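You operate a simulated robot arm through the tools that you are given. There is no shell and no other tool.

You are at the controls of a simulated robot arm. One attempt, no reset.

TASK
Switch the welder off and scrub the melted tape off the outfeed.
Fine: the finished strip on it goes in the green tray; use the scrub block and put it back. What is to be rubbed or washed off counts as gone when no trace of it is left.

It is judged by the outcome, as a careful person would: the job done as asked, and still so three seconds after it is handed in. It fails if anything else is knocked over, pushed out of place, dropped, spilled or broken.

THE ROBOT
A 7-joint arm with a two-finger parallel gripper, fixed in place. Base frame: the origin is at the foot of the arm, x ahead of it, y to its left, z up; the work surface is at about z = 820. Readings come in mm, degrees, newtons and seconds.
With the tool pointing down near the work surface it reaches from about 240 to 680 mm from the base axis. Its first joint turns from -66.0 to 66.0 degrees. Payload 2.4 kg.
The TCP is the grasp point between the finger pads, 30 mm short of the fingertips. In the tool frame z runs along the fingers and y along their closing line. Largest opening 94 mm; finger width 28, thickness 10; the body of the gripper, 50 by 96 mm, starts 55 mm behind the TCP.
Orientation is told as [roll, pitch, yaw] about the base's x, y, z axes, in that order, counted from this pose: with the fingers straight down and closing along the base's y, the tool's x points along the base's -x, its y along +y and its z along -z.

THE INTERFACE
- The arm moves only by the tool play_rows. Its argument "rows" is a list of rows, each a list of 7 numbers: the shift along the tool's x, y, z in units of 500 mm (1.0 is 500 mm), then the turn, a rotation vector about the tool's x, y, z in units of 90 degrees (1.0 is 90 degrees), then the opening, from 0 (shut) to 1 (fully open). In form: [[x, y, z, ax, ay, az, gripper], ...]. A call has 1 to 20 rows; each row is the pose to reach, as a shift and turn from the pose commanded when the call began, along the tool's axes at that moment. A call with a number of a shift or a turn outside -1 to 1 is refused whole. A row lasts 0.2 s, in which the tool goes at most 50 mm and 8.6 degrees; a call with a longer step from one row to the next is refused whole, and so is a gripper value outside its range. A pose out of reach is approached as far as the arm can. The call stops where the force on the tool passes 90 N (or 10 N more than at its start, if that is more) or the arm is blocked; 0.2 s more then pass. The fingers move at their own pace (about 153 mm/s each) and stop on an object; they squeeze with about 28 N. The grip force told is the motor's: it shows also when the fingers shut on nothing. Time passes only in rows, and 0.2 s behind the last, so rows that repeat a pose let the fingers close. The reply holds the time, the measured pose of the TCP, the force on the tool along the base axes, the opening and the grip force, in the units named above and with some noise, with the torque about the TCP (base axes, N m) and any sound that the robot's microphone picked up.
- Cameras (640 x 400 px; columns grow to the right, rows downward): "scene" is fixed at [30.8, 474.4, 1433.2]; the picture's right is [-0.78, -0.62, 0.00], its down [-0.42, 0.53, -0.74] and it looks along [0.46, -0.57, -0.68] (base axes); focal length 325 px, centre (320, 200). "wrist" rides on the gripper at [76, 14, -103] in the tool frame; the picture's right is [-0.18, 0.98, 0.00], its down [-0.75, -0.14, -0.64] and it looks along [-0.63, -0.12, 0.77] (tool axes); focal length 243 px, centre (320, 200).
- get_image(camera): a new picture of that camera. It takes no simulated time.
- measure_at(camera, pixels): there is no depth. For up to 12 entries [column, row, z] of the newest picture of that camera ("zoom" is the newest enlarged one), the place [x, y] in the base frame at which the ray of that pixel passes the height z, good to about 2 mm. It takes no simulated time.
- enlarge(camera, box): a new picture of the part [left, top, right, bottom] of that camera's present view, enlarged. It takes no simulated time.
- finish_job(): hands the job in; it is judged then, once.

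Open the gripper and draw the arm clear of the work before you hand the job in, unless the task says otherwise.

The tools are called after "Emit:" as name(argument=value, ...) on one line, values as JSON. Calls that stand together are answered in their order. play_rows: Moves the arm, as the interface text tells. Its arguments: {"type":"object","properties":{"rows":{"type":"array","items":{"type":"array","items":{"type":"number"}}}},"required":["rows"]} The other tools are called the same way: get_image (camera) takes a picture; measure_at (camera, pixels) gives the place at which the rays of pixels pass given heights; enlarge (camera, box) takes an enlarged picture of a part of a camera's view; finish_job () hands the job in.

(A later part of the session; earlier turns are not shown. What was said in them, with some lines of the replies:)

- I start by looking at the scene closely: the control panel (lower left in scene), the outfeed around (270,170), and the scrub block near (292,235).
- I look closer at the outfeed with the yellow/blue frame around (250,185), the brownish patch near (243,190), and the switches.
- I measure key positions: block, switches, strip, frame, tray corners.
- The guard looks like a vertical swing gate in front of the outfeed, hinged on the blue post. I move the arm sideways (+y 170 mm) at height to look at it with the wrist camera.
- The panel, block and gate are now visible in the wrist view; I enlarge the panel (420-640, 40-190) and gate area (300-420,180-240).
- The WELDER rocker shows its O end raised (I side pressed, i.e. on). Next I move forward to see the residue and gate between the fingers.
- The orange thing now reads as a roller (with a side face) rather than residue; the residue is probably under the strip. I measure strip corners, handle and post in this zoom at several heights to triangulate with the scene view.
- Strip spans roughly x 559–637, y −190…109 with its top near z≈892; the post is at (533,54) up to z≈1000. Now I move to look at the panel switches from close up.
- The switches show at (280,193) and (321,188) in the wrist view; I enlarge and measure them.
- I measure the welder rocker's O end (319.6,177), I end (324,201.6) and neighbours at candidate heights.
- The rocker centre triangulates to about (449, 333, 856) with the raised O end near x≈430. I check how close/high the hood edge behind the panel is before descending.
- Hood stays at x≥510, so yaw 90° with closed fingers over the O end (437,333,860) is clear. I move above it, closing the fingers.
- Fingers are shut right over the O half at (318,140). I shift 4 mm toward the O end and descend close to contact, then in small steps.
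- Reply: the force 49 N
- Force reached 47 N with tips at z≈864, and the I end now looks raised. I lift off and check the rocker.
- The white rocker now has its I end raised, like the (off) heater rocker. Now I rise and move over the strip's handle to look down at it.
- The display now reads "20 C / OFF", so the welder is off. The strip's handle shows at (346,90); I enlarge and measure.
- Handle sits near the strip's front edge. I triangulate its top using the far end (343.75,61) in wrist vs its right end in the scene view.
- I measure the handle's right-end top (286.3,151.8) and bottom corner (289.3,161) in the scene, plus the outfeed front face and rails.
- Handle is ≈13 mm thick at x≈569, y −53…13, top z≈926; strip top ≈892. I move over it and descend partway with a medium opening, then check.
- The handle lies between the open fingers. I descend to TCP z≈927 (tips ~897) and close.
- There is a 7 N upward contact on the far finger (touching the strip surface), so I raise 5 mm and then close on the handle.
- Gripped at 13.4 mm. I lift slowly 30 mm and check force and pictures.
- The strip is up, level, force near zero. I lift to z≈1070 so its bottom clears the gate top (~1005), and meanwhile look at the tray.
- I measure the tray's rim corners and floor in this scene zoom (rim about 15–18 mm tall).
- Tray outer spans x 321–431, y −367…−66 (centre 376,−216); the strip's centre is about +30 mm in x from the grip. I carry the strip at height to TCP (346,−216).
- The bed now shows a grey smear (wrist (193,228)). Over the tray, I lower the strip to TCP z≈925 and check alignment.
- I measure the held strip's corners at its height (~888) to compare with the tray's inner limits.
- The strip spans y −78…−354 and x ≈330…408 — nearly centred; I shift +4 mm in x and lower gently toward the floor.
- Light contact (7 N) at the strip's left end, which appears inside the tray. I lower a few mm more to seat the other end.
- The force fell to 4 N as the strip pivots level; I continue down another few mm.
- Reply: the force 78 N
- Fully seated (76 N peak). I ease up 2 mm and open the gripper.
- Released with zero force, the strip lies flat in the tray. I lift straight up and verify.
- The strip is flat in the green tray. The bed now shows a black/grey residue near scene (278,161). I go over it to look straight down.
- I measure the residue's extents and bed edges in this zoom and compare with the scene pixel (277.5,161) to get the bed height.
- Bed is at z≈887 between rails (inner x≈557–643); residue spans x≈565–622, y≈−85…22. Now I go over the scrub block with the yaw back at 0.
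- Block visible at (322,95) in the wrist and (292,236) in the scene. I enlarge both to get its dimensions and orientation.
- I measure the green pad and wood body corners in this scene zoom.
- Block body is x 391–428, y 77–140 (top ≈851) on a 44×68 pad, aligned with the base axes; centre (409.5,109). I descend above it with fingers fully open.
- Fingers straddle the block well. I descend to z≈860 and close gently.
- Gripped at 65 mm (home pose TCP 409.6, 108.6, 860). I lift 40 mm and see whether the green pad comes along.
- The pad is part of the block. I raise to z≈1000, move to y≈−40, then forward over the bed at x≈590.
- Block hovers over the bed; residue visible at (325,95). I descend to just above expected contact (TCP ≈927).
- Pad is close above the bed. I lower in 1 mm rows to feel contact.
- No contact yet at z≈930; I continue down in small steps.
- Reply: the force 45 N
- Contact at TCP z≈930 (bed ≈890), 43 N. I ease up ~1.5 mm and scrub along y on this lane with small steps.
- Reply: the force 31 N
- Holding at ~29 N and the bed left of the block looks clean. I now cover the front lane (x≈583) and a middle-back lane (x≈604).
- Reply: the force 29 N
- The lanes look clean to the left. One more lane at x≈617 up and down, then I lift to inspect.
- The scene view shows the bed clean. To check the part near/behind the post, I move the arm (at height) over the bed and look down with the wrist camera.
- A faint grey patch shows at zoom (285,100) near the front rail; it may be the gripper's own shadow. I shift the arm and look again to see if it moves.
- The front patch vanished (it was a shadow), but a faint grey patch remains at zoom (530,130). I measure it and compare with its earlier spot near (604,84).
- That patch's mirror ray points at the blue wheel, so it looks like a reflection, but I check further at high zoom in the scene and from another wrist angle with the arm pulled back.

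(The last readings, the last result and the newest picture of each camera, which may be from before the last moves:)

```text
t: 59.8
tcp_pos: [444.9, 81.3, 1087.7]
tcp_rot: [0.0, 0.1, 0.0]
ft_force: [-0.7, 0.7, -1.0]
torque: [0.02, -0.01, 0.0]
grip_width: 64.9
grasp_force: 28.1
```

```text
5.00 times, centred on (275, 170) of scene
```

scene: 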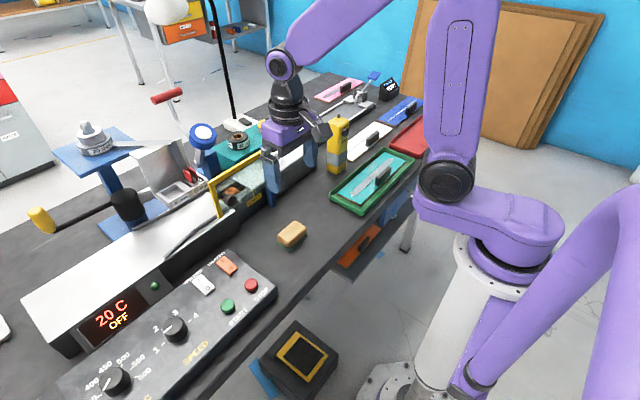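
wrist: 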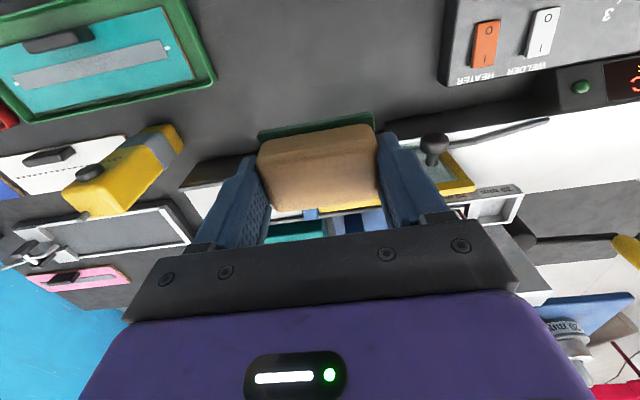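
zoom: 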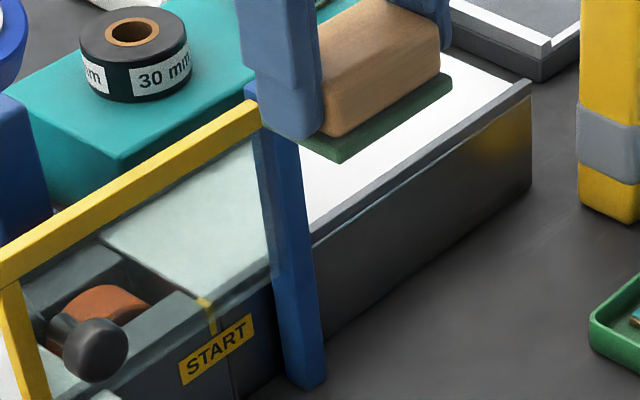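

The bed reads uniformly clean in the 10× scene view. I bring the block back over its home spot (TCP 409.6,108.6) and descend to just above the table.

Emit:
play_rows(rows=[[0.034, 0.028, 0, 0, 0, 0, 0.2], [0.068, 0.056, 0.02, 0, 0, 0, 0.2], [0.068, 0.056, 0.1, 0, 0, 0, 0.2], [0.068, 0.056, 0.18, 0, 0, 0, 0.2], [0.068, 0.056, 0.26, 0, 0, 0, 0.2], [0.068, 0.056, 0.33, 0, 0, 0, 0.2], [0.068, 0.056, 0.39, 0, 0, 0, 0.2], [0.068, 0.056, 0.43, 0, 0, 0, 0.2], [0.068, 0.056, 0.44, 0, 0, 0, 0.2], [0.068, 0.056, 0.44, 0, 0, 0, 0.2]])

Emit:
enlarge(camera="scene", box=[245, 170, 345, 260])

```text
t: 62.0
tcp_pos: [410.4, 108.9, 866.8]
tcp_rot: [0.1, 0.1, -0.1]
ft_force: [0.6, -0.2, -0.5]
torque: [0.0, -0.02, -0.01]
grip_width: 65.3
grasp_force: 28.0
```

```text
4.44 times, centred on (295, 215) of scene
```

zoom: 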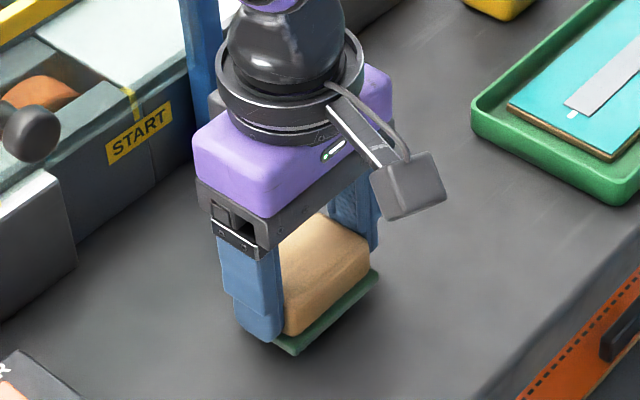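

The pad is a few mm above the table over its old place. I lower in ~1 mm steps until contact.

Emit:
play_rows(rows=[[0, 0, 0.004, 0, 0, 0, 0.2], [0, 0, 0.007, 0, 0, 0, 0.2], [0, 0, 0.01, 0, 0, 0, 0.2], [0, 0, 0.012, 0, 0, 0, 0.2], [0, 0, 0.012, 0, 0, 0, 0.2]])

```text
t: 63.2
tcp_pos: [409.9, 108.2, 862.1]
tcp_rot: [0.0, 0.0, 0.1]
ft_force: [-0.2, 0.6, -0.5]
torque: [0.0, -0.05, 0.01]
grip_width: 65.2
grasp_force: 27.2
```

Emit:
play_rows(rows=[[0, 0, 0.002, 0, 0, 0, 0.2], [0, 0, 0.004, 0, 0, 0, 0.2], [0, 0, 0.004, 0, 0, 0, 0.2]])

```text
t: 64.0
tcp_pos: [409.5, 108.1, 860.2]
tcp_rot: [-0.1, 0.0, 0.0]
ft_force: [0.5, -0.1, -0.4]
torque: [-0.02, -0.03, 0.0]
grip_width: 65.1
grasp_force: 27.7
```

Still no contact at z≈860 (the block slid up slightly in the grip during scrubbing), so I go down in tiny steps.

Emit:
play_rows(rows=[[0, 0, 0.001, 0, 0, 0, 0.2], [0, 0, 0.002, 0, 0, 0, 0.2], [0, 0, 0.002, 0, 0, 0, 0.2]])

Emit:
enlarge(camera="scene", box=[265, 205, 325, 255])

```text
t: 64.8
tcp_pos: [409.6, 108.6, 859.0]
tcp_rot: [0.0, 0.0, 0.0]
ft_force: [-3.8, -2.1, 22.9]
torque: [-0.22, -0.02, -0.03]
grip_width: 65.1
grasp_force: 28.2
```

```text
8.00 times, centred on (295, 230) of scene
```

zoom: 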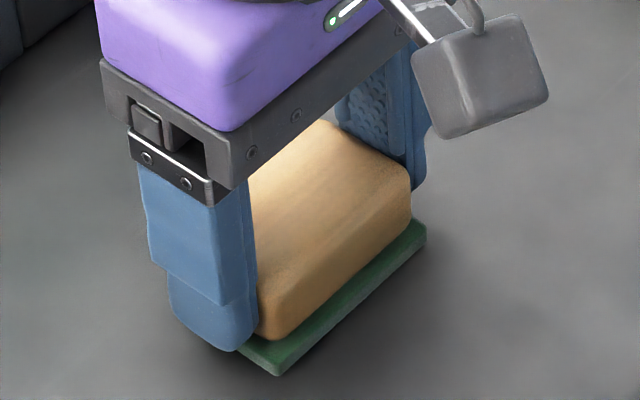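

Contact with 23 N; the pad rests on the table. I ease up 0.5 mm and open the gripper, then rise straight up.

Emit:
play_rows(rows=[[0, 0, -0.001, 0, 0, 0, 0.2], [0, 0, -0.001, 0, 0, 0, 0.75], [0, 0, -0.001, 0, 0, 0, 0.9], [0, 0, -0.001, 0, 0, 0, 1], [0, 0, -0.001, 0, 0, 0, 1], [0, 0, -0.03, 0, 0, 0, 1], [0, 0, -0.08, 0, 0, 0, 1], [0, 0, -0.15, 0, 0, 0, 1], [0, 0, -0.24, 0, 0, 0, 1], [0, 0, -0.33, 0, 0, 0, 1], [0, 0, -0.42, 0, 0, 0, 1], [0, 0, -0.48, 0, 0, 0, 1], [0, 0, -0.48, 0, 0, 0, 1]])

Emit:
get_image(camera="wrist")

Emit:
enlarge(camera="scene", box=[265, 215, 320, 255])

Emit:
measure_at(camera="zoom", pixels=[[158, 288, 820], [292, 377, 820], [480, 213, 820]])

```text
t: 67.6
tcp_pos: [411.0, 107.6, 1099.8]
tcp_rot: [-0.1, 0.0, 0.0]
ft_force: [-0.1, 1.0, 0.0]
torque: [-0.02, -0.01, -0.02]
grip_width: 93.9
grasp_force: 0.0
```

```text
taken
```

wrist: 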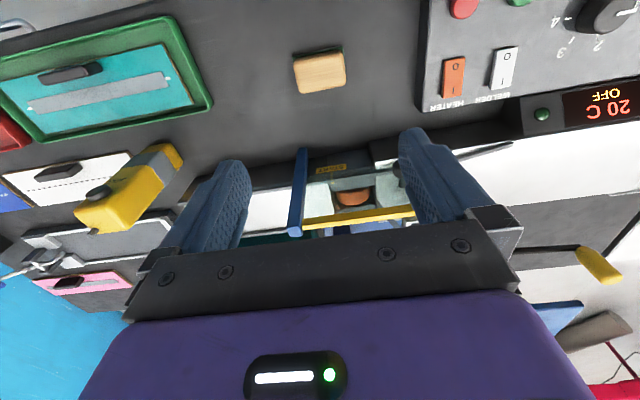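

```text
10.00 times, centred on (292, 235) of scene
```

zoom: 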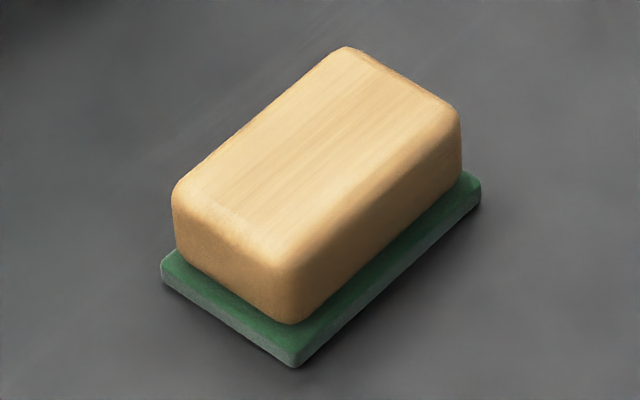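

```text
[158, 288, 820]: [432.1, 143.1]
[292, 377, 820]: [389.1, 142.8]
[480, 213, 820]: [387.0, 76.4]
```

The block is back within a mm or two of its old spot. Now a clean inspection of the bed from the same yaw‑90 viewpoint as before, with free fingers.

Emit:
play_rows(rows=[[-0.03, -0.03, 0, 0, 0, -0.0833, 1], [-0.06, -0.06, 0, 0, 0, -0.1667, 1], [-0.09, -0.1, 0, 0, 0, -0.25, 1], [-0.12, -0.13, 0, 0, 0, -0.3333, 1], [-0.15, -0.16, 0, 0, 0, -0.4167, 1], [-0.18, -0.19, 0, 0, 0, -0.5, 1], [-0.21, -0.22, 0, 0, 0, -0.5833, 1], [-0.25, -0.25, 0, 0, 0, -0.6667, 1], [-0.29, -0.27, 0, 0, 0, -0.75, 1], [-0.33, -0.28, 0, 0, 0, -0.8333, 1], [-0.36, -0.29, 0, 0, 0, -0.9167, 1], [-0.38, -0.294, 0, 0, 0, -1.0, 1], [-0.38, -0.294, 0, 0, 0, -1.0, 1]])

Emit:
get_image(camera="wrist")

Emit:
enlarge(camera="wrist", box=[220, 0, 460, 150])

Emit:
enlarge(camera="wrist", box=[260, 80, 420, 190])

```text
t: 70.4
tcp_pos: [601.6, -39.9, 1099.2]
tcp_rot: [0.1, 0.1, 90.2]
ft_force: [0.5, -0.1, 0.0]
torque: [0.02, 0.0, 0.0]
grip_width: 94.0
grasp_force: 0.0
```

```text
taken
```

wrist: 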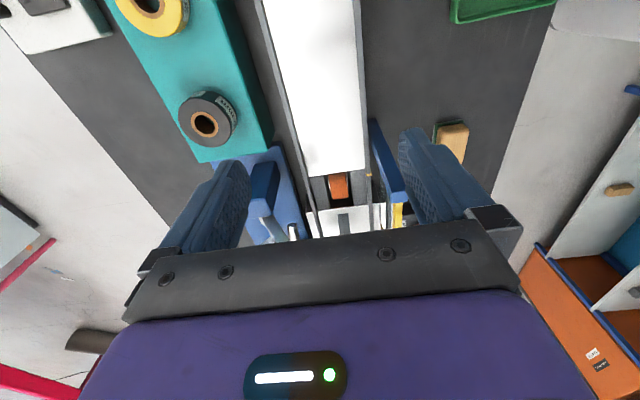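

```text
2.67 times, centred on (340, 75) of wrist
```

zoom: 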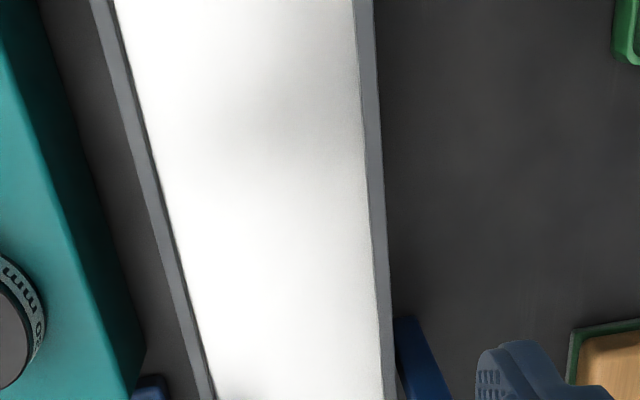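

```text
3.64 times, centred on (340, 135) of wrist
```

zoom: 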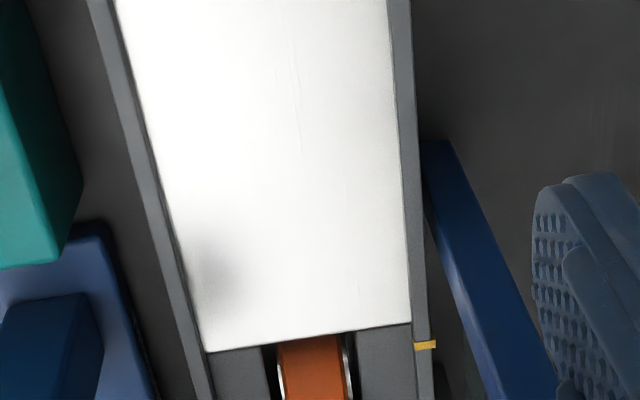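

The dark smudge moved with the viewpoint (a reflection). I zoom further on faint streak-like marks near wrist (334,103) to be sure no trace is left.

Emit:
enlarge(camera="wrist", box=[290, 70, 370, 130])

Emit:
enlarge(camera="wrist", box=[270, 20, 370, 90])

Emit:
enlarge(camera="scene", box=[255, 135, 325, 185])

```text
6.67 times, centred on (330, 100) of wrist
```

zoom: 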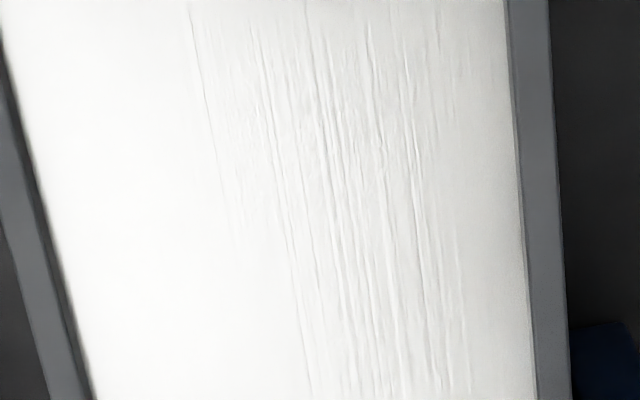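

```text
5.71 times, centred on (320, 55) of wrist
```

zoom: 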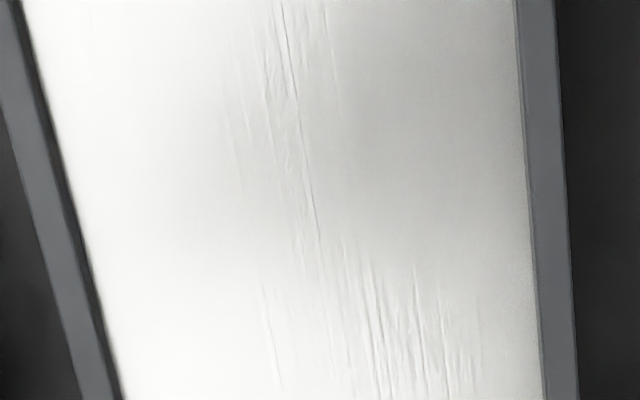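

```text
8.00 times, centred on (290, 160) of scene
```

zoom: 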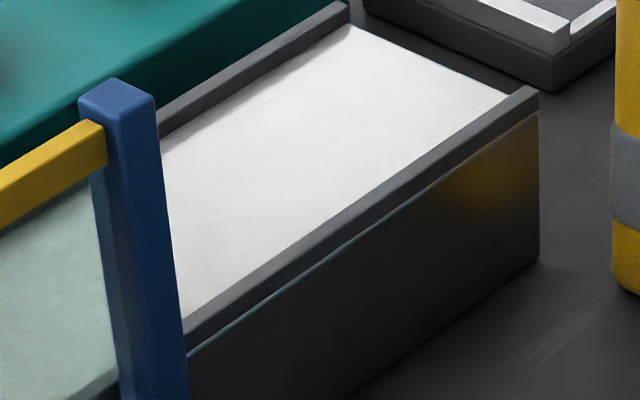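

At high zoom faint streaks remain in the residue zone. I check neighbouring bed areas (above and below) to tell trace from texture.

Emit:
enlarge(camera="wrist", box=[290, 115, 370, 175])

Emit:
enlarge(camera="wrist", box=[260, 0, 360, 50])

Emit:
measure_at(camera="wrist", pixels=[[310, 80, 890], [352, 80, 890], [330, 130, 890], [305, 20, 890], [330, 20, 890], [348, 110, 890], [317, 130, 890]])

```text
6.67 times, centred on (330, 145) of wrist
```

zoom: 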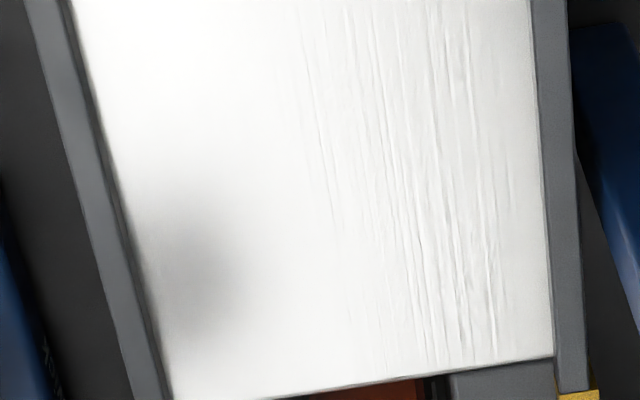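

```text
6.40 times, centred on (310, 25) of wrist
```

zoom: 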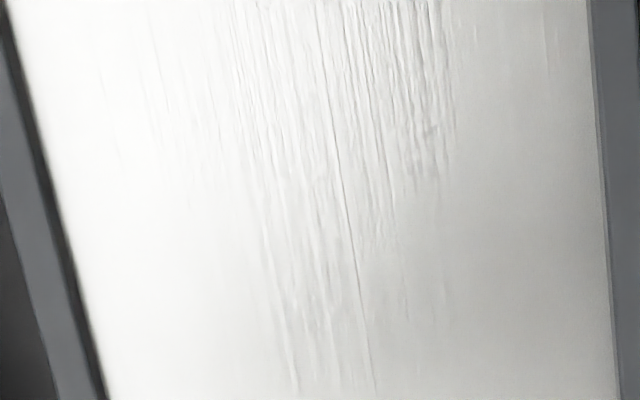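

```text
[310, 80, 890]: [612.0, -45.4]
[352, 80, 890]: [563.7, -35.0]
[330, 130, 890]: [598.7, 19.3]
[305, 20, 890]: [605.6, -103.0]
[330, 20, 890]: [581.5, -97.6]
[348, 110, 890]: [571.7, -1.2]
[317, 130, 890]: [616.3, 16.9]
```

The streaks run over the whole bed including places never soiled or scrubbed (y>40), so they look like surface grain. I go lower for a closer look at the formerly soiled area.

Emit:
play_rows(rows=[[0, 0, 0.06, 0, 0, 0, 1], [0, 0, 0.12, 0, 0, 0, 1], [0, 0, 0.18, 0, 0, 0, 1], [0, 0, 0.22, 0, 0, 0, 1], [0, 0, 0.22, 0, 0, 0, 1]])

Emit:
get_image(camera="wrist")

Emit:
enlarge(camera="wrist", box=[200, 20, 420, 160])

Emit:
enlarge(camera="wrist", box=[260, 100, 380, 175])

```text
t: 71.6
tcp_pos: [598.2, -38.7, 989.4]
tcp_rot: [0.0, 0.0, 90.0]
ft_force: [0.0, -0.4, 0.0]
torque: [-0.01, -0.02, -0.01]
grip_width: 94.1
grasp_force: 0.1
```

```text
taken
```

wrist: 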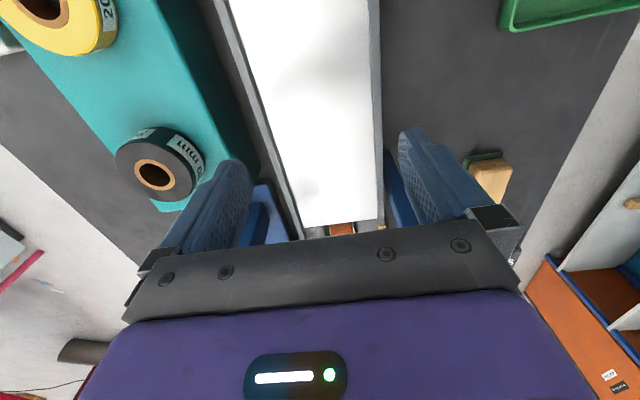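

```text
2.86 times, centred on (310, 90) of wrist
```

zoom: 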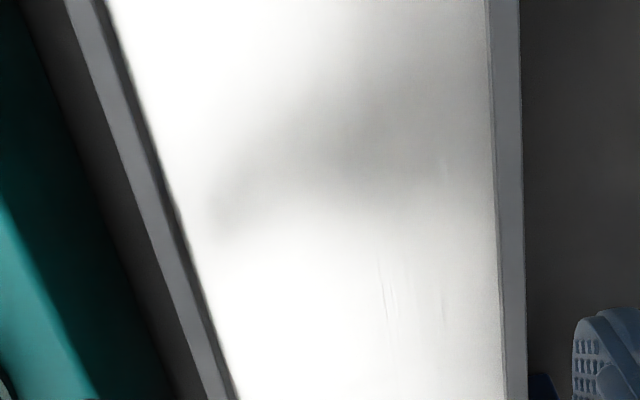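

```text
5.33 times, centred on (320, 138) of wrist
```

zoom: 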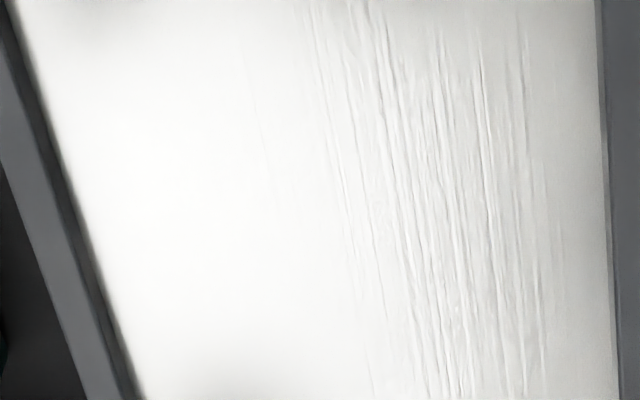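

The area looks clean in every view (dark tints move with the viewpoint, so they are reflections). For certainty that no trace is left I'll do one more thorough scrub pass: first back over the block.

Emit:
play_rows(rows=[[0, 0, -0.08, 0, 0, 0, 1], [0, 0, -0.16, 0, 0, 0.08, 1], [-0.02, 0.02, -0.22, 0, 0, 0.16, 1], [-0.045, 0.06, -0.22, 0, 0, 0.25, 1], [-0.075, 0.1, -0.22, 0, 0, 0.3333, 1], [-0.105, 0.14, -0.22, 0, 0, 0.4167, 1], [-0.135, 0.18, -0.22, 0, 0, 0.5, 1], [-0.165, 0.22, -0.22, 0, 0, 0.5833, 1], [-0.195, 0.26, -0.22, 0, 0, 0.6667, 1], [-0.225, 0.3, -0.2, 0, 0, 0.75, 1], [-0.255, 0.34, -0.16, 0, 0, 0.8333, 1], [-0.28, 0.37, -0.1, 0, 0, 0.9167, 1], [-0.294, 0.38, -0.04, 0, 0, 1.0, 1], [-0.294, 0.38, 0.04, 0, 0, 1.0, 1], [-0.294, 0.38, 0.12, 0, 0, 1.0, 1], [-0.294, 0.38, 0.17, 0, 0, 1.0, 1], [-0.294, 0.38, 0.17, 0, 0, 1.0, 1]])

Emit:
get_image(camera="wrist")

Emit:
enlarge(camera="scene", box=[245, 170, 345, 260])

```text
t: 75.2
tcp_pos: [411.0, 108.2, 904.8]
tcp_rot: [0.1, 0.0, 0.0]
ft_force: [0.9, 0.1, -0.4]
torque: [0.02, -0.01, -0.03]
grip_width: 94.0
grasp_force: 0.0
```

```text
taken
```

wrist: 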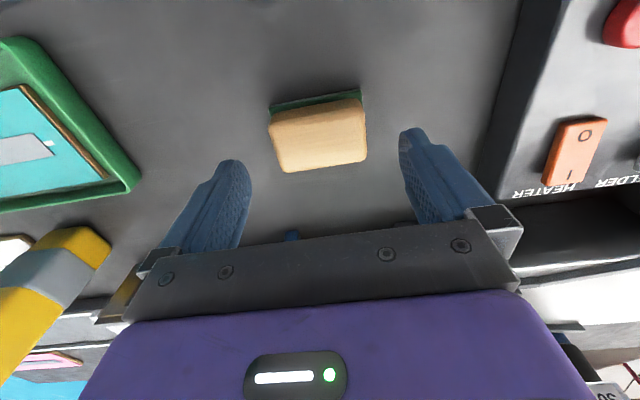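

```text
4.44 times, centred on (295, 215) of scene
```

zoom: 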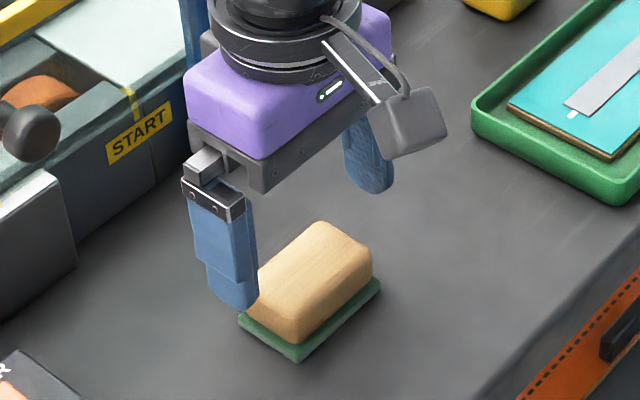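

Aligned over the block again. I descend to z≈860, close, and lift.

Emit:
play_rows(rows=[[0, 0, 0.03, 0, 0, 0, 1], [0, 0, 0.06, 0, 0, 0, 1], [0, 0, 0.08, 0, 0, 0, 1], [0, 0, 0.088, 0, 0, 0, 1], [0, 0, 0.088, 0, 0, 0, 1], [0, 0, 0.088, 0, 0, 0, 0.7], [0, 0, 0.088, 0, 0, 0, 0.4], [0, 0, 0.088, 0, 0, 0, 0.2], [0, 0, 0.088, 0, 0, 0, 0.2]])

Emit:
enlarge(camera="scene", box=[245, 170, 345, 260])

```text
t: 77.2
tcp_pos: [411.1, 107.1, 860.3]
tcp_rot: [0.1, 0.0, -0.1]
ft_force: [0.3, -0.7, -0.2]
torque: [0.02, -0.02, -0.01]
grip_width: 65.0
grasp_force: 28.1
```

```text
4.44 times, centred on (295, 215) of scene
```

zoom: 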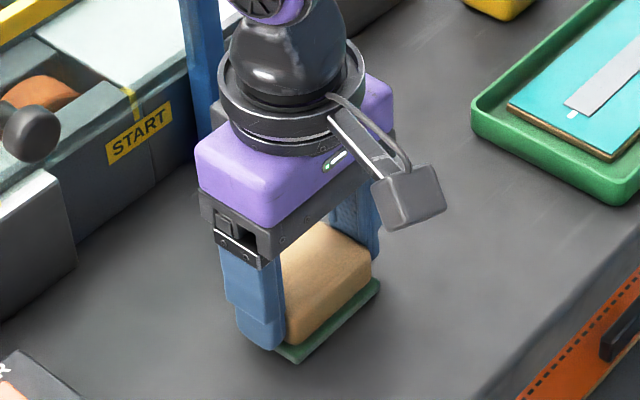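

Gripped at 65 mm. I lift and carry it back over the bed along the same safe path, stopping ~6 mm above the bed.

Emit:
play_rows(rows=[[0, 0, -0.04, 0, 0, 0, 0.2], [0, 0, -0.12, 0, 0, 0, 0.2], [0, 0, -0.2, 0, 0, 0, 0.2], [0, -0.04, -0.28, 0, 0, 0, 0.2], [0, -0.12, -0.28, 0, 0, 0, 0.2], [0, -0.2, -0.28, 0, 0, 0, 0.2], [-0.03, -0.27, -0.28, 0, 0, 0, 0.2], [-0.09, -0.296, -0.28, 0, 0, 0, 0.2], [-0.17, -0.296, -0.28, 0, 0, 0, 0.2], [-0.25, -0.296, -0.28, 0, 0, 0, 0.2], [-0.32, -0.296, -0.28, 0, 0, 0, 0.2], [-0.364, -0.296, -0.28, 0, 0, 0, 0.2], [-0.364, -0.296, -0.28, 0, 0, 0, 0.2], [-0.364, -0.296, -0.23, 0, 0, 0, 0.2], [-0.364, -0.296, -0.18, 0, 0, 0, 0.2], [-0.364, -0.296, -0.155, 0, 0, 0, 0.2], [-0.364, -0.296, -0.148, 0, 0, 0, 0.2], [-0.364, -0.296, -0.148, 0, 0, 0, 0.2]])

Emit:
get_image(camera="wrist")

```text
t: 81.0
tcp_pos: [591.6, -40.3, 933.9]
tcp_rot: [-0.1, 0.1, 0.0]
ft_force: [-0.1, 0.3, -1.1]
torque: [0.01, 0.04, 0.01]
grip_width: 65.1
grasp_force: 28.3
```

```text
taken
```

wrist: 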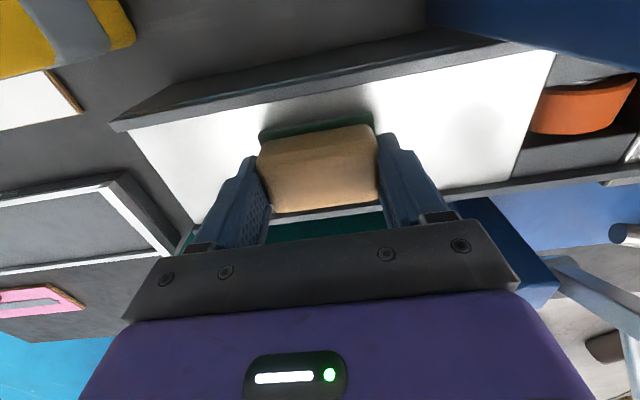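

I lower in 1 mm steps to contact on the bed.

Emit:
play_rows(rows=[[0, 0, 0.004, 0, 0, 0, 0.2], [0, 0, 0.007, 0, 0, 0, 0.2], [0, 0, 0.01, 0, 0, 0, 0.2], [0, 0, 0.012, 0, 0, 0, 0.2], [0, 0, 0.013, 0, 0, 0, 0.2], [0, 0, 0.013, 0, 0, 0, 0.2]])

```text
t: 82.4
tcp_pos: [591.6, -39.8, 930.1]
tcp_rot: [-0.1, -0.4, 0.0]
ft_force: [-7.6, 3.1, 36.2]
torque: [0.16, 0.53, -0.03]
grip_width: 64.8
grasp_force: 28.7
```

36 N contact. I scrub the front lane fully both ways, starting from centre.

Emit:
play_rows(rows=[[0, -0.023, 0, 0, 0, 0, 0.2], [0, -0.046, 0, 0, 0, 0, 0.2], [0, -0.069, 0, 0, 0, 0, 0.2], [0, -0.09, 0, 0, 0, 0, 0.2], [0.02, -0.09, 0, 0, 0, 0, 0.2], [0.02, -0.068, 0, 0, 0, 0, 0.2], [0.02, -0.046, 0, 0, 0, 0, 0.2], [0.02, -0.024, 0, 0, 0, 0, 0.2], [0.02, -0.002, 0, 0, 0, 0, 0.2], [0.02, 0.02, 0, 0, 0, 0, 0.2], [0.02, 0.042, 0, 0, 0, 0, 0.2], [0.02, 0.064, 0, 0, 0, 0, 0.2], [0.02, 0.084, 0, 0, 0, 0, 0.2], [0.02, 0.06, 0, 0, 0, 0, 0.2], [0.02, 0.036, 0, 0, 0, 0, 0.2], [0.02, 0.012, 0, 0, 0, 0, 0.2], [0.02, -0.012, 0, 0, 0, 0, 0.2], [0.02, -0.036, 0, 0, 0, 0, 0.2], [0.02, -0.06, 0, 0, 0, 0, 0.2], [0.02, -0.084, 0, 0, 0, 0, 0.2]])

Emit:
get_image(camera="wrist")

```text
t: 86.6
tcp_pos: [581.7, -82.4, 929.2]
tcp_rot: [0.0, -0.2, 0.0]
ft_force: [-1.1, 10.7, 34.4]
torque: [0.47, 0.1, -0.08]
grip_width: 65.2
grasp_force: 28.2
```

```text
taken
```

wrist: 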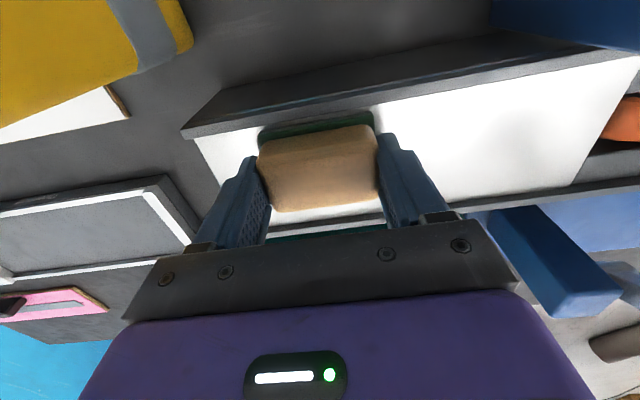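

Steady at ~34 N. Next the middle lane (x≈598) and back lane (x≈613).

Emit:
play_rows(rows=[[-0.016, 0, 0, 0, 0, 0, 0.2], [-0.033, 0, 0, 0, 0, 0, 0.2], [-0.033, 0.022, 0, 0, 0, 0, 0.2], [-0.033, 0.044, 0, 0, 0, 0, 0.2], [-0.033, 0.066, 0, 0, 0, 0, 0.2], [-0.033, 0.088, 0, 0, 0, 0, 0.2], [-0.033, 0.11, 0, 0, 0, 0, 0.2], [-0.033, 0.132, 0, 0, 0, 0, 0.2], [-0.033, 0.154, 0, 0, 0, 0, 0.2], [-0.033, 0.168, 0, 0, 0, 0, 0.2], [-0.048, 0.168, 0, 0, 0, 0, 0.2], [-0.062, 0.168, 0, 0, 0, 0, 0.2], [-0.062, 0.145, 0, 0, 0, 0, 0.2], [-0.062, 0.122, 0, 0, 0, 0, 0.2], [-0.062, 0.099, 0, 0, 0, 0, 0.2], [-0.062, 0.076, 0, 0, 0, 0, 0.2], [-0.062, 0.053, 0, 0, 0, 0, 0.2], [-0.062, 0.03, 0, 0, 0, 0, 0.2], [-0.062, 0.007, 0, 0, 0, 0, 0.2], [-0.062, 0, 0, 0, 0, 0, 0.2]])

```text
t: 90.8
tcp_pos: [613.5, -80.9, 928.6]
tcp_rot: [0.0, -0.2, 0.0]
ft_force: [-1.1, 9.3, 27.1]
torque: [0.37, -0.03, 0.02]
grip_width: 65.0
grasp_force: 27.6
```

One more return sweep across the middle, then I lift straight up and pull back for a look.

Emit:
play_rows(rows=[[0.012, 0, 0, 0, 0, 0, 0.2], [0.012, 0.023, 0, 0, 0, 0, 0.2], [0.012, 0.046, 0, 0, 0, 0, 0.2], [0.012, 0.069, 0, 0, 0, 0, 0.2], [0.012, 0.092, 0, 0, 0, 0, 0.2], [0.012, 0.115, 0, 0, 0, 0, 0.2], [0.012, 0.138, 0, 0, 0, 0, 0.2], [0.012, 0.164, 0, 0, 0, 0, 0.2], [0.036, 0.164, 0, 0, 0, 0, 0.2], [0.036, 0.141, 0, 0, 0, 0, 0.2], [0.036, 0.118, 0, 0, 0, 0, 0.2], [0.036, 0.095, 0, 0, 0, 0, 0.2], [0.036, 0.08, 0, 0, 0, 0, 0.2], [0.036, 0.08, -0.02, 0, 0, 0, 0.2], [0.036, 0.08, -0.09, 0, 0, 0, 0.2], [0.036, 0.08, -0.17, 0, 0, 0, 0.2], [0.036, 0.08, -0.25, 0, 0, 0, 0.2], [0.036, 0.08, -0.3, 0, 0, 0, 0.2], [0.036, 0.08, -0.3, 0, 0, 0, 0.2]])

Emit:
get_image(camera="wrist")

Emit:
enlarge(camera="scene", box=[225, 130, 325, 210])

```text
t: 94.8
tcp_pos: [594.1, -42.7, 1079.4]
tcp_rot: [0.1, 0.1, -0.1]
ft_force: [0.1, 0.2, -0.1]
torque: [-0.01, 0.01, -0.02]
grip_width: 64.9
grasp_force: 27.7
```

```text
taken
```

wrist: 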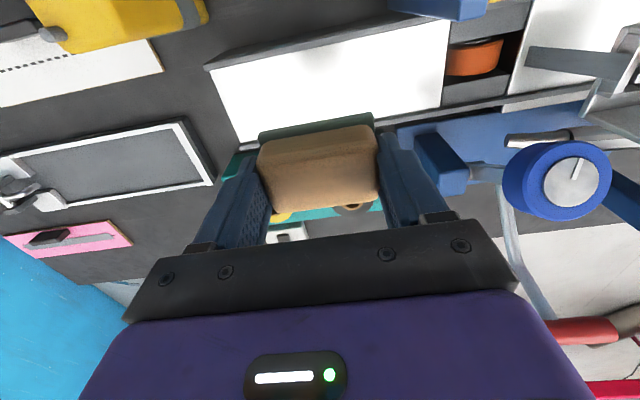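

```text
5.00 times, centred on (275, 170) of scene
```

zoom: 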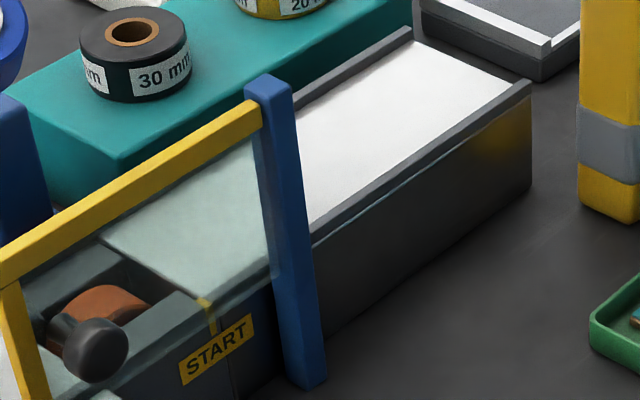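

Bed is clean. I carry the block home: back in x first, then +y, then descend to ~7 mm above the table.

Emit:
play_rows(rows=[[0.08, 0, 0, 0, 0, 0, 0.2], [0.16, 0, 0, 0, 0, 0, 0.2], [0.24, 0.01, 0, 0, 0, 0, 0.2], [0.31, 0.05, 0, 0, 0, 0, 0.2], [0.36, 0.11, 0.02, 0, 0, 0, 0.2], [0.37, 0.18, 0.05, 0, 0, 0, 0.2], [0.37, 0.25, 0.09, 0, 0, 0, 0.2], [0.37, 0.3, 0.14, 0, 0, 0, 0.2], [0.37, 0.3, 0.22, 0, 0, 0, 0.2], [0.37, 0.3, 0.3, 0, 0, 0, 0.2], [0.37, 0.3, 0.37, 0, 0, 0, 0.2], [0.37, 0.3, 0.41, 0, 0, 0, 0.2], [0.37, 0.3, 0.422, 0, 0, 0, 0.2], [0.37, 0.3, 0.422, 0, 0, 0, 0.2]])

Emit:
enlarge(camera="scene", box=[245, 170, 345, 260])

```text
t: 97.8
tcp_pos: [410.1, 109.4, 865.2]
tcp_rot: [0.0, 0.0, 0.1]
ft_force: [0.2, 0.2, -1.0]
torque: [0.01, -0.03, 0.0]
grip_width: 65.1
grasp_force: 27.6
```

```text
4.44 times, centred on (295, 215) of scene
```

zoom: 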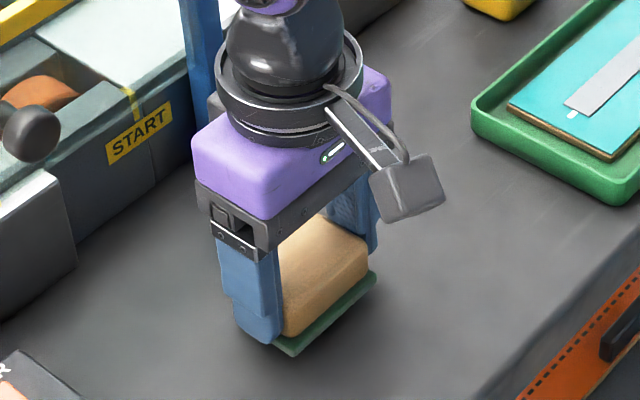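

Emit:
play_rows(rows=[[0, 0, 0.004, 0, 0, 0, 0.2], [0, 0, 0.008, 0, 0, 0, 0.2], [0, 0, 0.011, 0, 0, 0, 0.2], [0, 0, 0.013, 0, 0, 0, 0.2], [0, 0, 0.013, 0, 0, 0, 0.2]])

```text
t: 99.0
tcp_pos: [409.8, 109.1, 860.4]
tcp_rot: [-0.1, 0.0, -0.1]
ft_force: [0.5, -0.1, -1.9]
torque: [0.01, 0.03, 0.03]
grip_width: 64.9
grasp_force: 28.2
```

No contact yet at z≈860; I continue in half-millimetre steps.

Emit:
play_rows(rows=[[0, 0, 0.001, 0, 0, 0, 0.2], [0, 0, 0.002, 0, 0, 0, 0.2], [0, 0, 0.003, 0, 0, 0, 0.2], [0, 0, 0.003, 0, 0, 0, 0.2]])

```text
t: 100.0
tcp_pos: [409.8, 107.7, 859.6]
tcp_rot: [0.0, 0.0, 0.0]
ft_force: [-7.9, -0.3, 36.0]
torque: [-0.08, 0.07, -0.04]
grip_width: 65.1
grasp_force: 28.6
```

Contact (36 N): the pad is on the table. I ease up 1 mm, open, and rise straight up.

Emit:
play_rows(rows=[[0, 0, -0.002, 0, 0, 0, 0.2], [0, 0, -0.002, 0, 0, 0, 0.75], [0, 0, -0.002, 0, 0, 0, 0.9], [0, 0, -0.002, 0, 0, 0, 1], [0, 0, -0.002, 0, 0, 0, 1], [0, 0, -0.03, 0, 0, 0, 1], [0, 0, -0.08, 0, 0, 0, 1], [0, 0, -0.15, 0, 0, 0, 1], [0, 0, -0.24, 0, 0, 0, 1], [0, 0, -0.33, 0, 0, 0, 1], [0, 0, -0.42, 0, 0, 0, 1], [0, 0, -0.5, 0, 0, 0, 1], [0, 0, -0.5, 0, 0, 0, 1]])

Emit:
get_image(camera="scene")

Emit:
enlarge(camera="scene", box=[265, 215, 320, 255])

Emit:
measure_at(camera="zoom", pixels=[[160, 286, 820], [294, 370, 820], [482, 208, 820]])

```text
t: 102.8
tcp_pos: [411.1, 105.4, 1108.6]
tcp_rot: [0.0, 0.0, 0.0]
ft_force: [-1.0, -0.6, -0.2]
torque: [0.02, 0.0, -0.02]
grip_width: 94.1
grasp_force: 0.1
```

```text
taken
```

scene: 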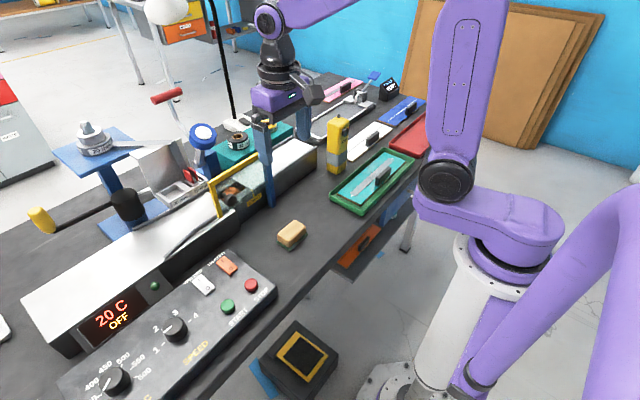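

```text
10.00 times, centred on (292, 235) of scene
```

zoom: 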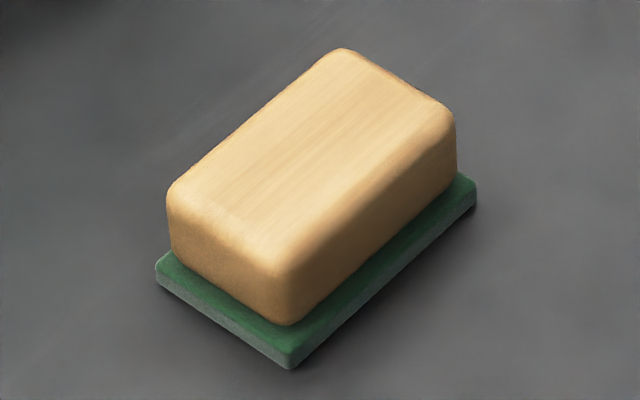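

```text
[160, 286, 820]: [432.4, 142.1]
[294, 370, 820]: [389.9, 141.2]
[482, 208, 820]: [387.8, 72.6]
```

The block stands in its old place within 1–2 mm. I draw the arm back to a clear pose and do a final check of everything.

Emit:
play_rows(rows=[[0.02, -0.07, 0, 0, 0, 0, 1], [0.04, -0.14, 0, 0, 0, 0, 1], [0.06, -0.21, 0, 0, 0, 0, 1], [0.08, -0.28, 0, 0, 0, 0, 1], [0.1, -0.34, -0.02, 0, 0, 0, 1], [0.1, -0.34, -0.02, 0, 0, 0, 1]])

Emit:
get_image(camera="scene")

Emit:
enlarge(camera="scene", box=[215, 120, 435, 225])

Emit:
enlarge(camera="scene", box=[60, 220, 300, 400])

Emit:
get_image(camera="wrist")

```text
t: 104.2
tcp_pos: [358.9, -61.9, 1115.6]
tcp_rot: [0.0, 0.0, 0.1]
ft_force: [0.2, -0.7, 0.1]
torque: [-0.04, -0.01, 0.0]
grip_width: 94.0
grasp_force: 0.0
```

```text
taken
```

scene: 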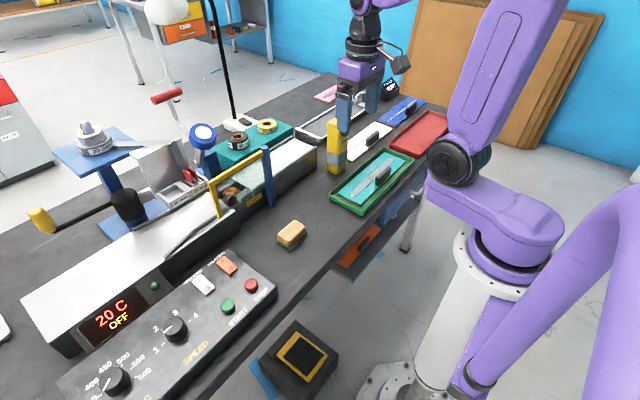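

```text
2.91 times, centred on (325, 172) of scene
```

zoom: 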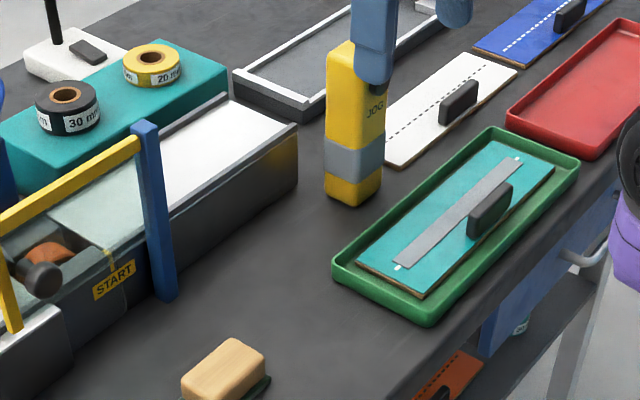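

```text
2.22 times, centred on (180, 310) of scene
```

zoom: 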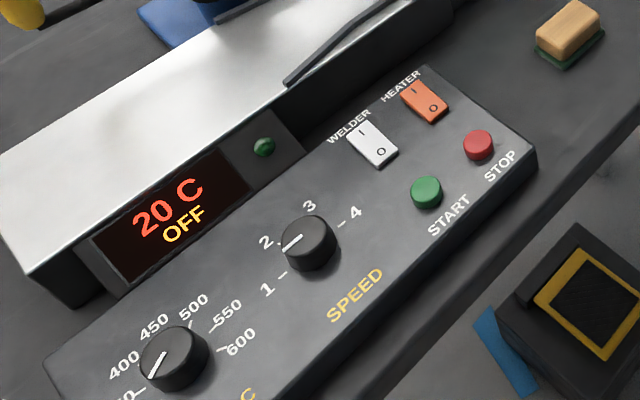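

```text
taken
```

wrist: 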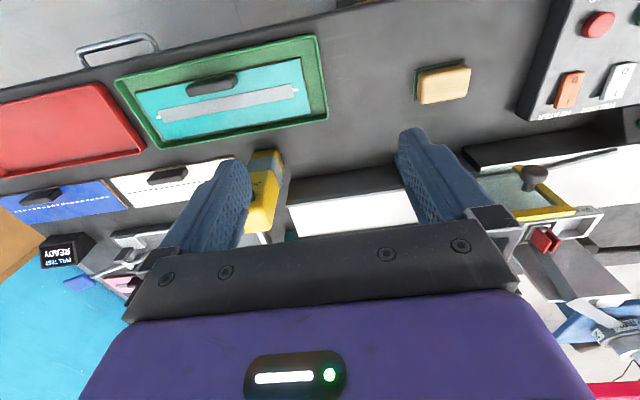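

Everything checks out. The display reads OFF, the bed is clean, the strip lies flat in the green tray, the block is back, and the arm is clear with the gripper open. I hand the job in.

Emit:
finish_job()

```text
The job is handed in.
```

I switched the welder off, scrubbed the melted tape off the outfeed, and handed the job in. I don't have the judge's result.

- **Welder:** the WELDER switch is set to O, and the display now reads "20 C OFF". I left the heater switch, knobs and buttons as they were.
- **Finished strip:** it lies flat in the green tray.
- **Outfeed:** I went over the stained area twice with the scrub block. No residue shows in any camera view; the faint grey tints left in the wrist views shifted with the camera, so I took them for reflections.
- **Scrub block:** it is back in its original spot, within about 2 mm.

Nothing else looked moved or knocked over in the final pictures. The gripper is open and the arm is clear of the work.
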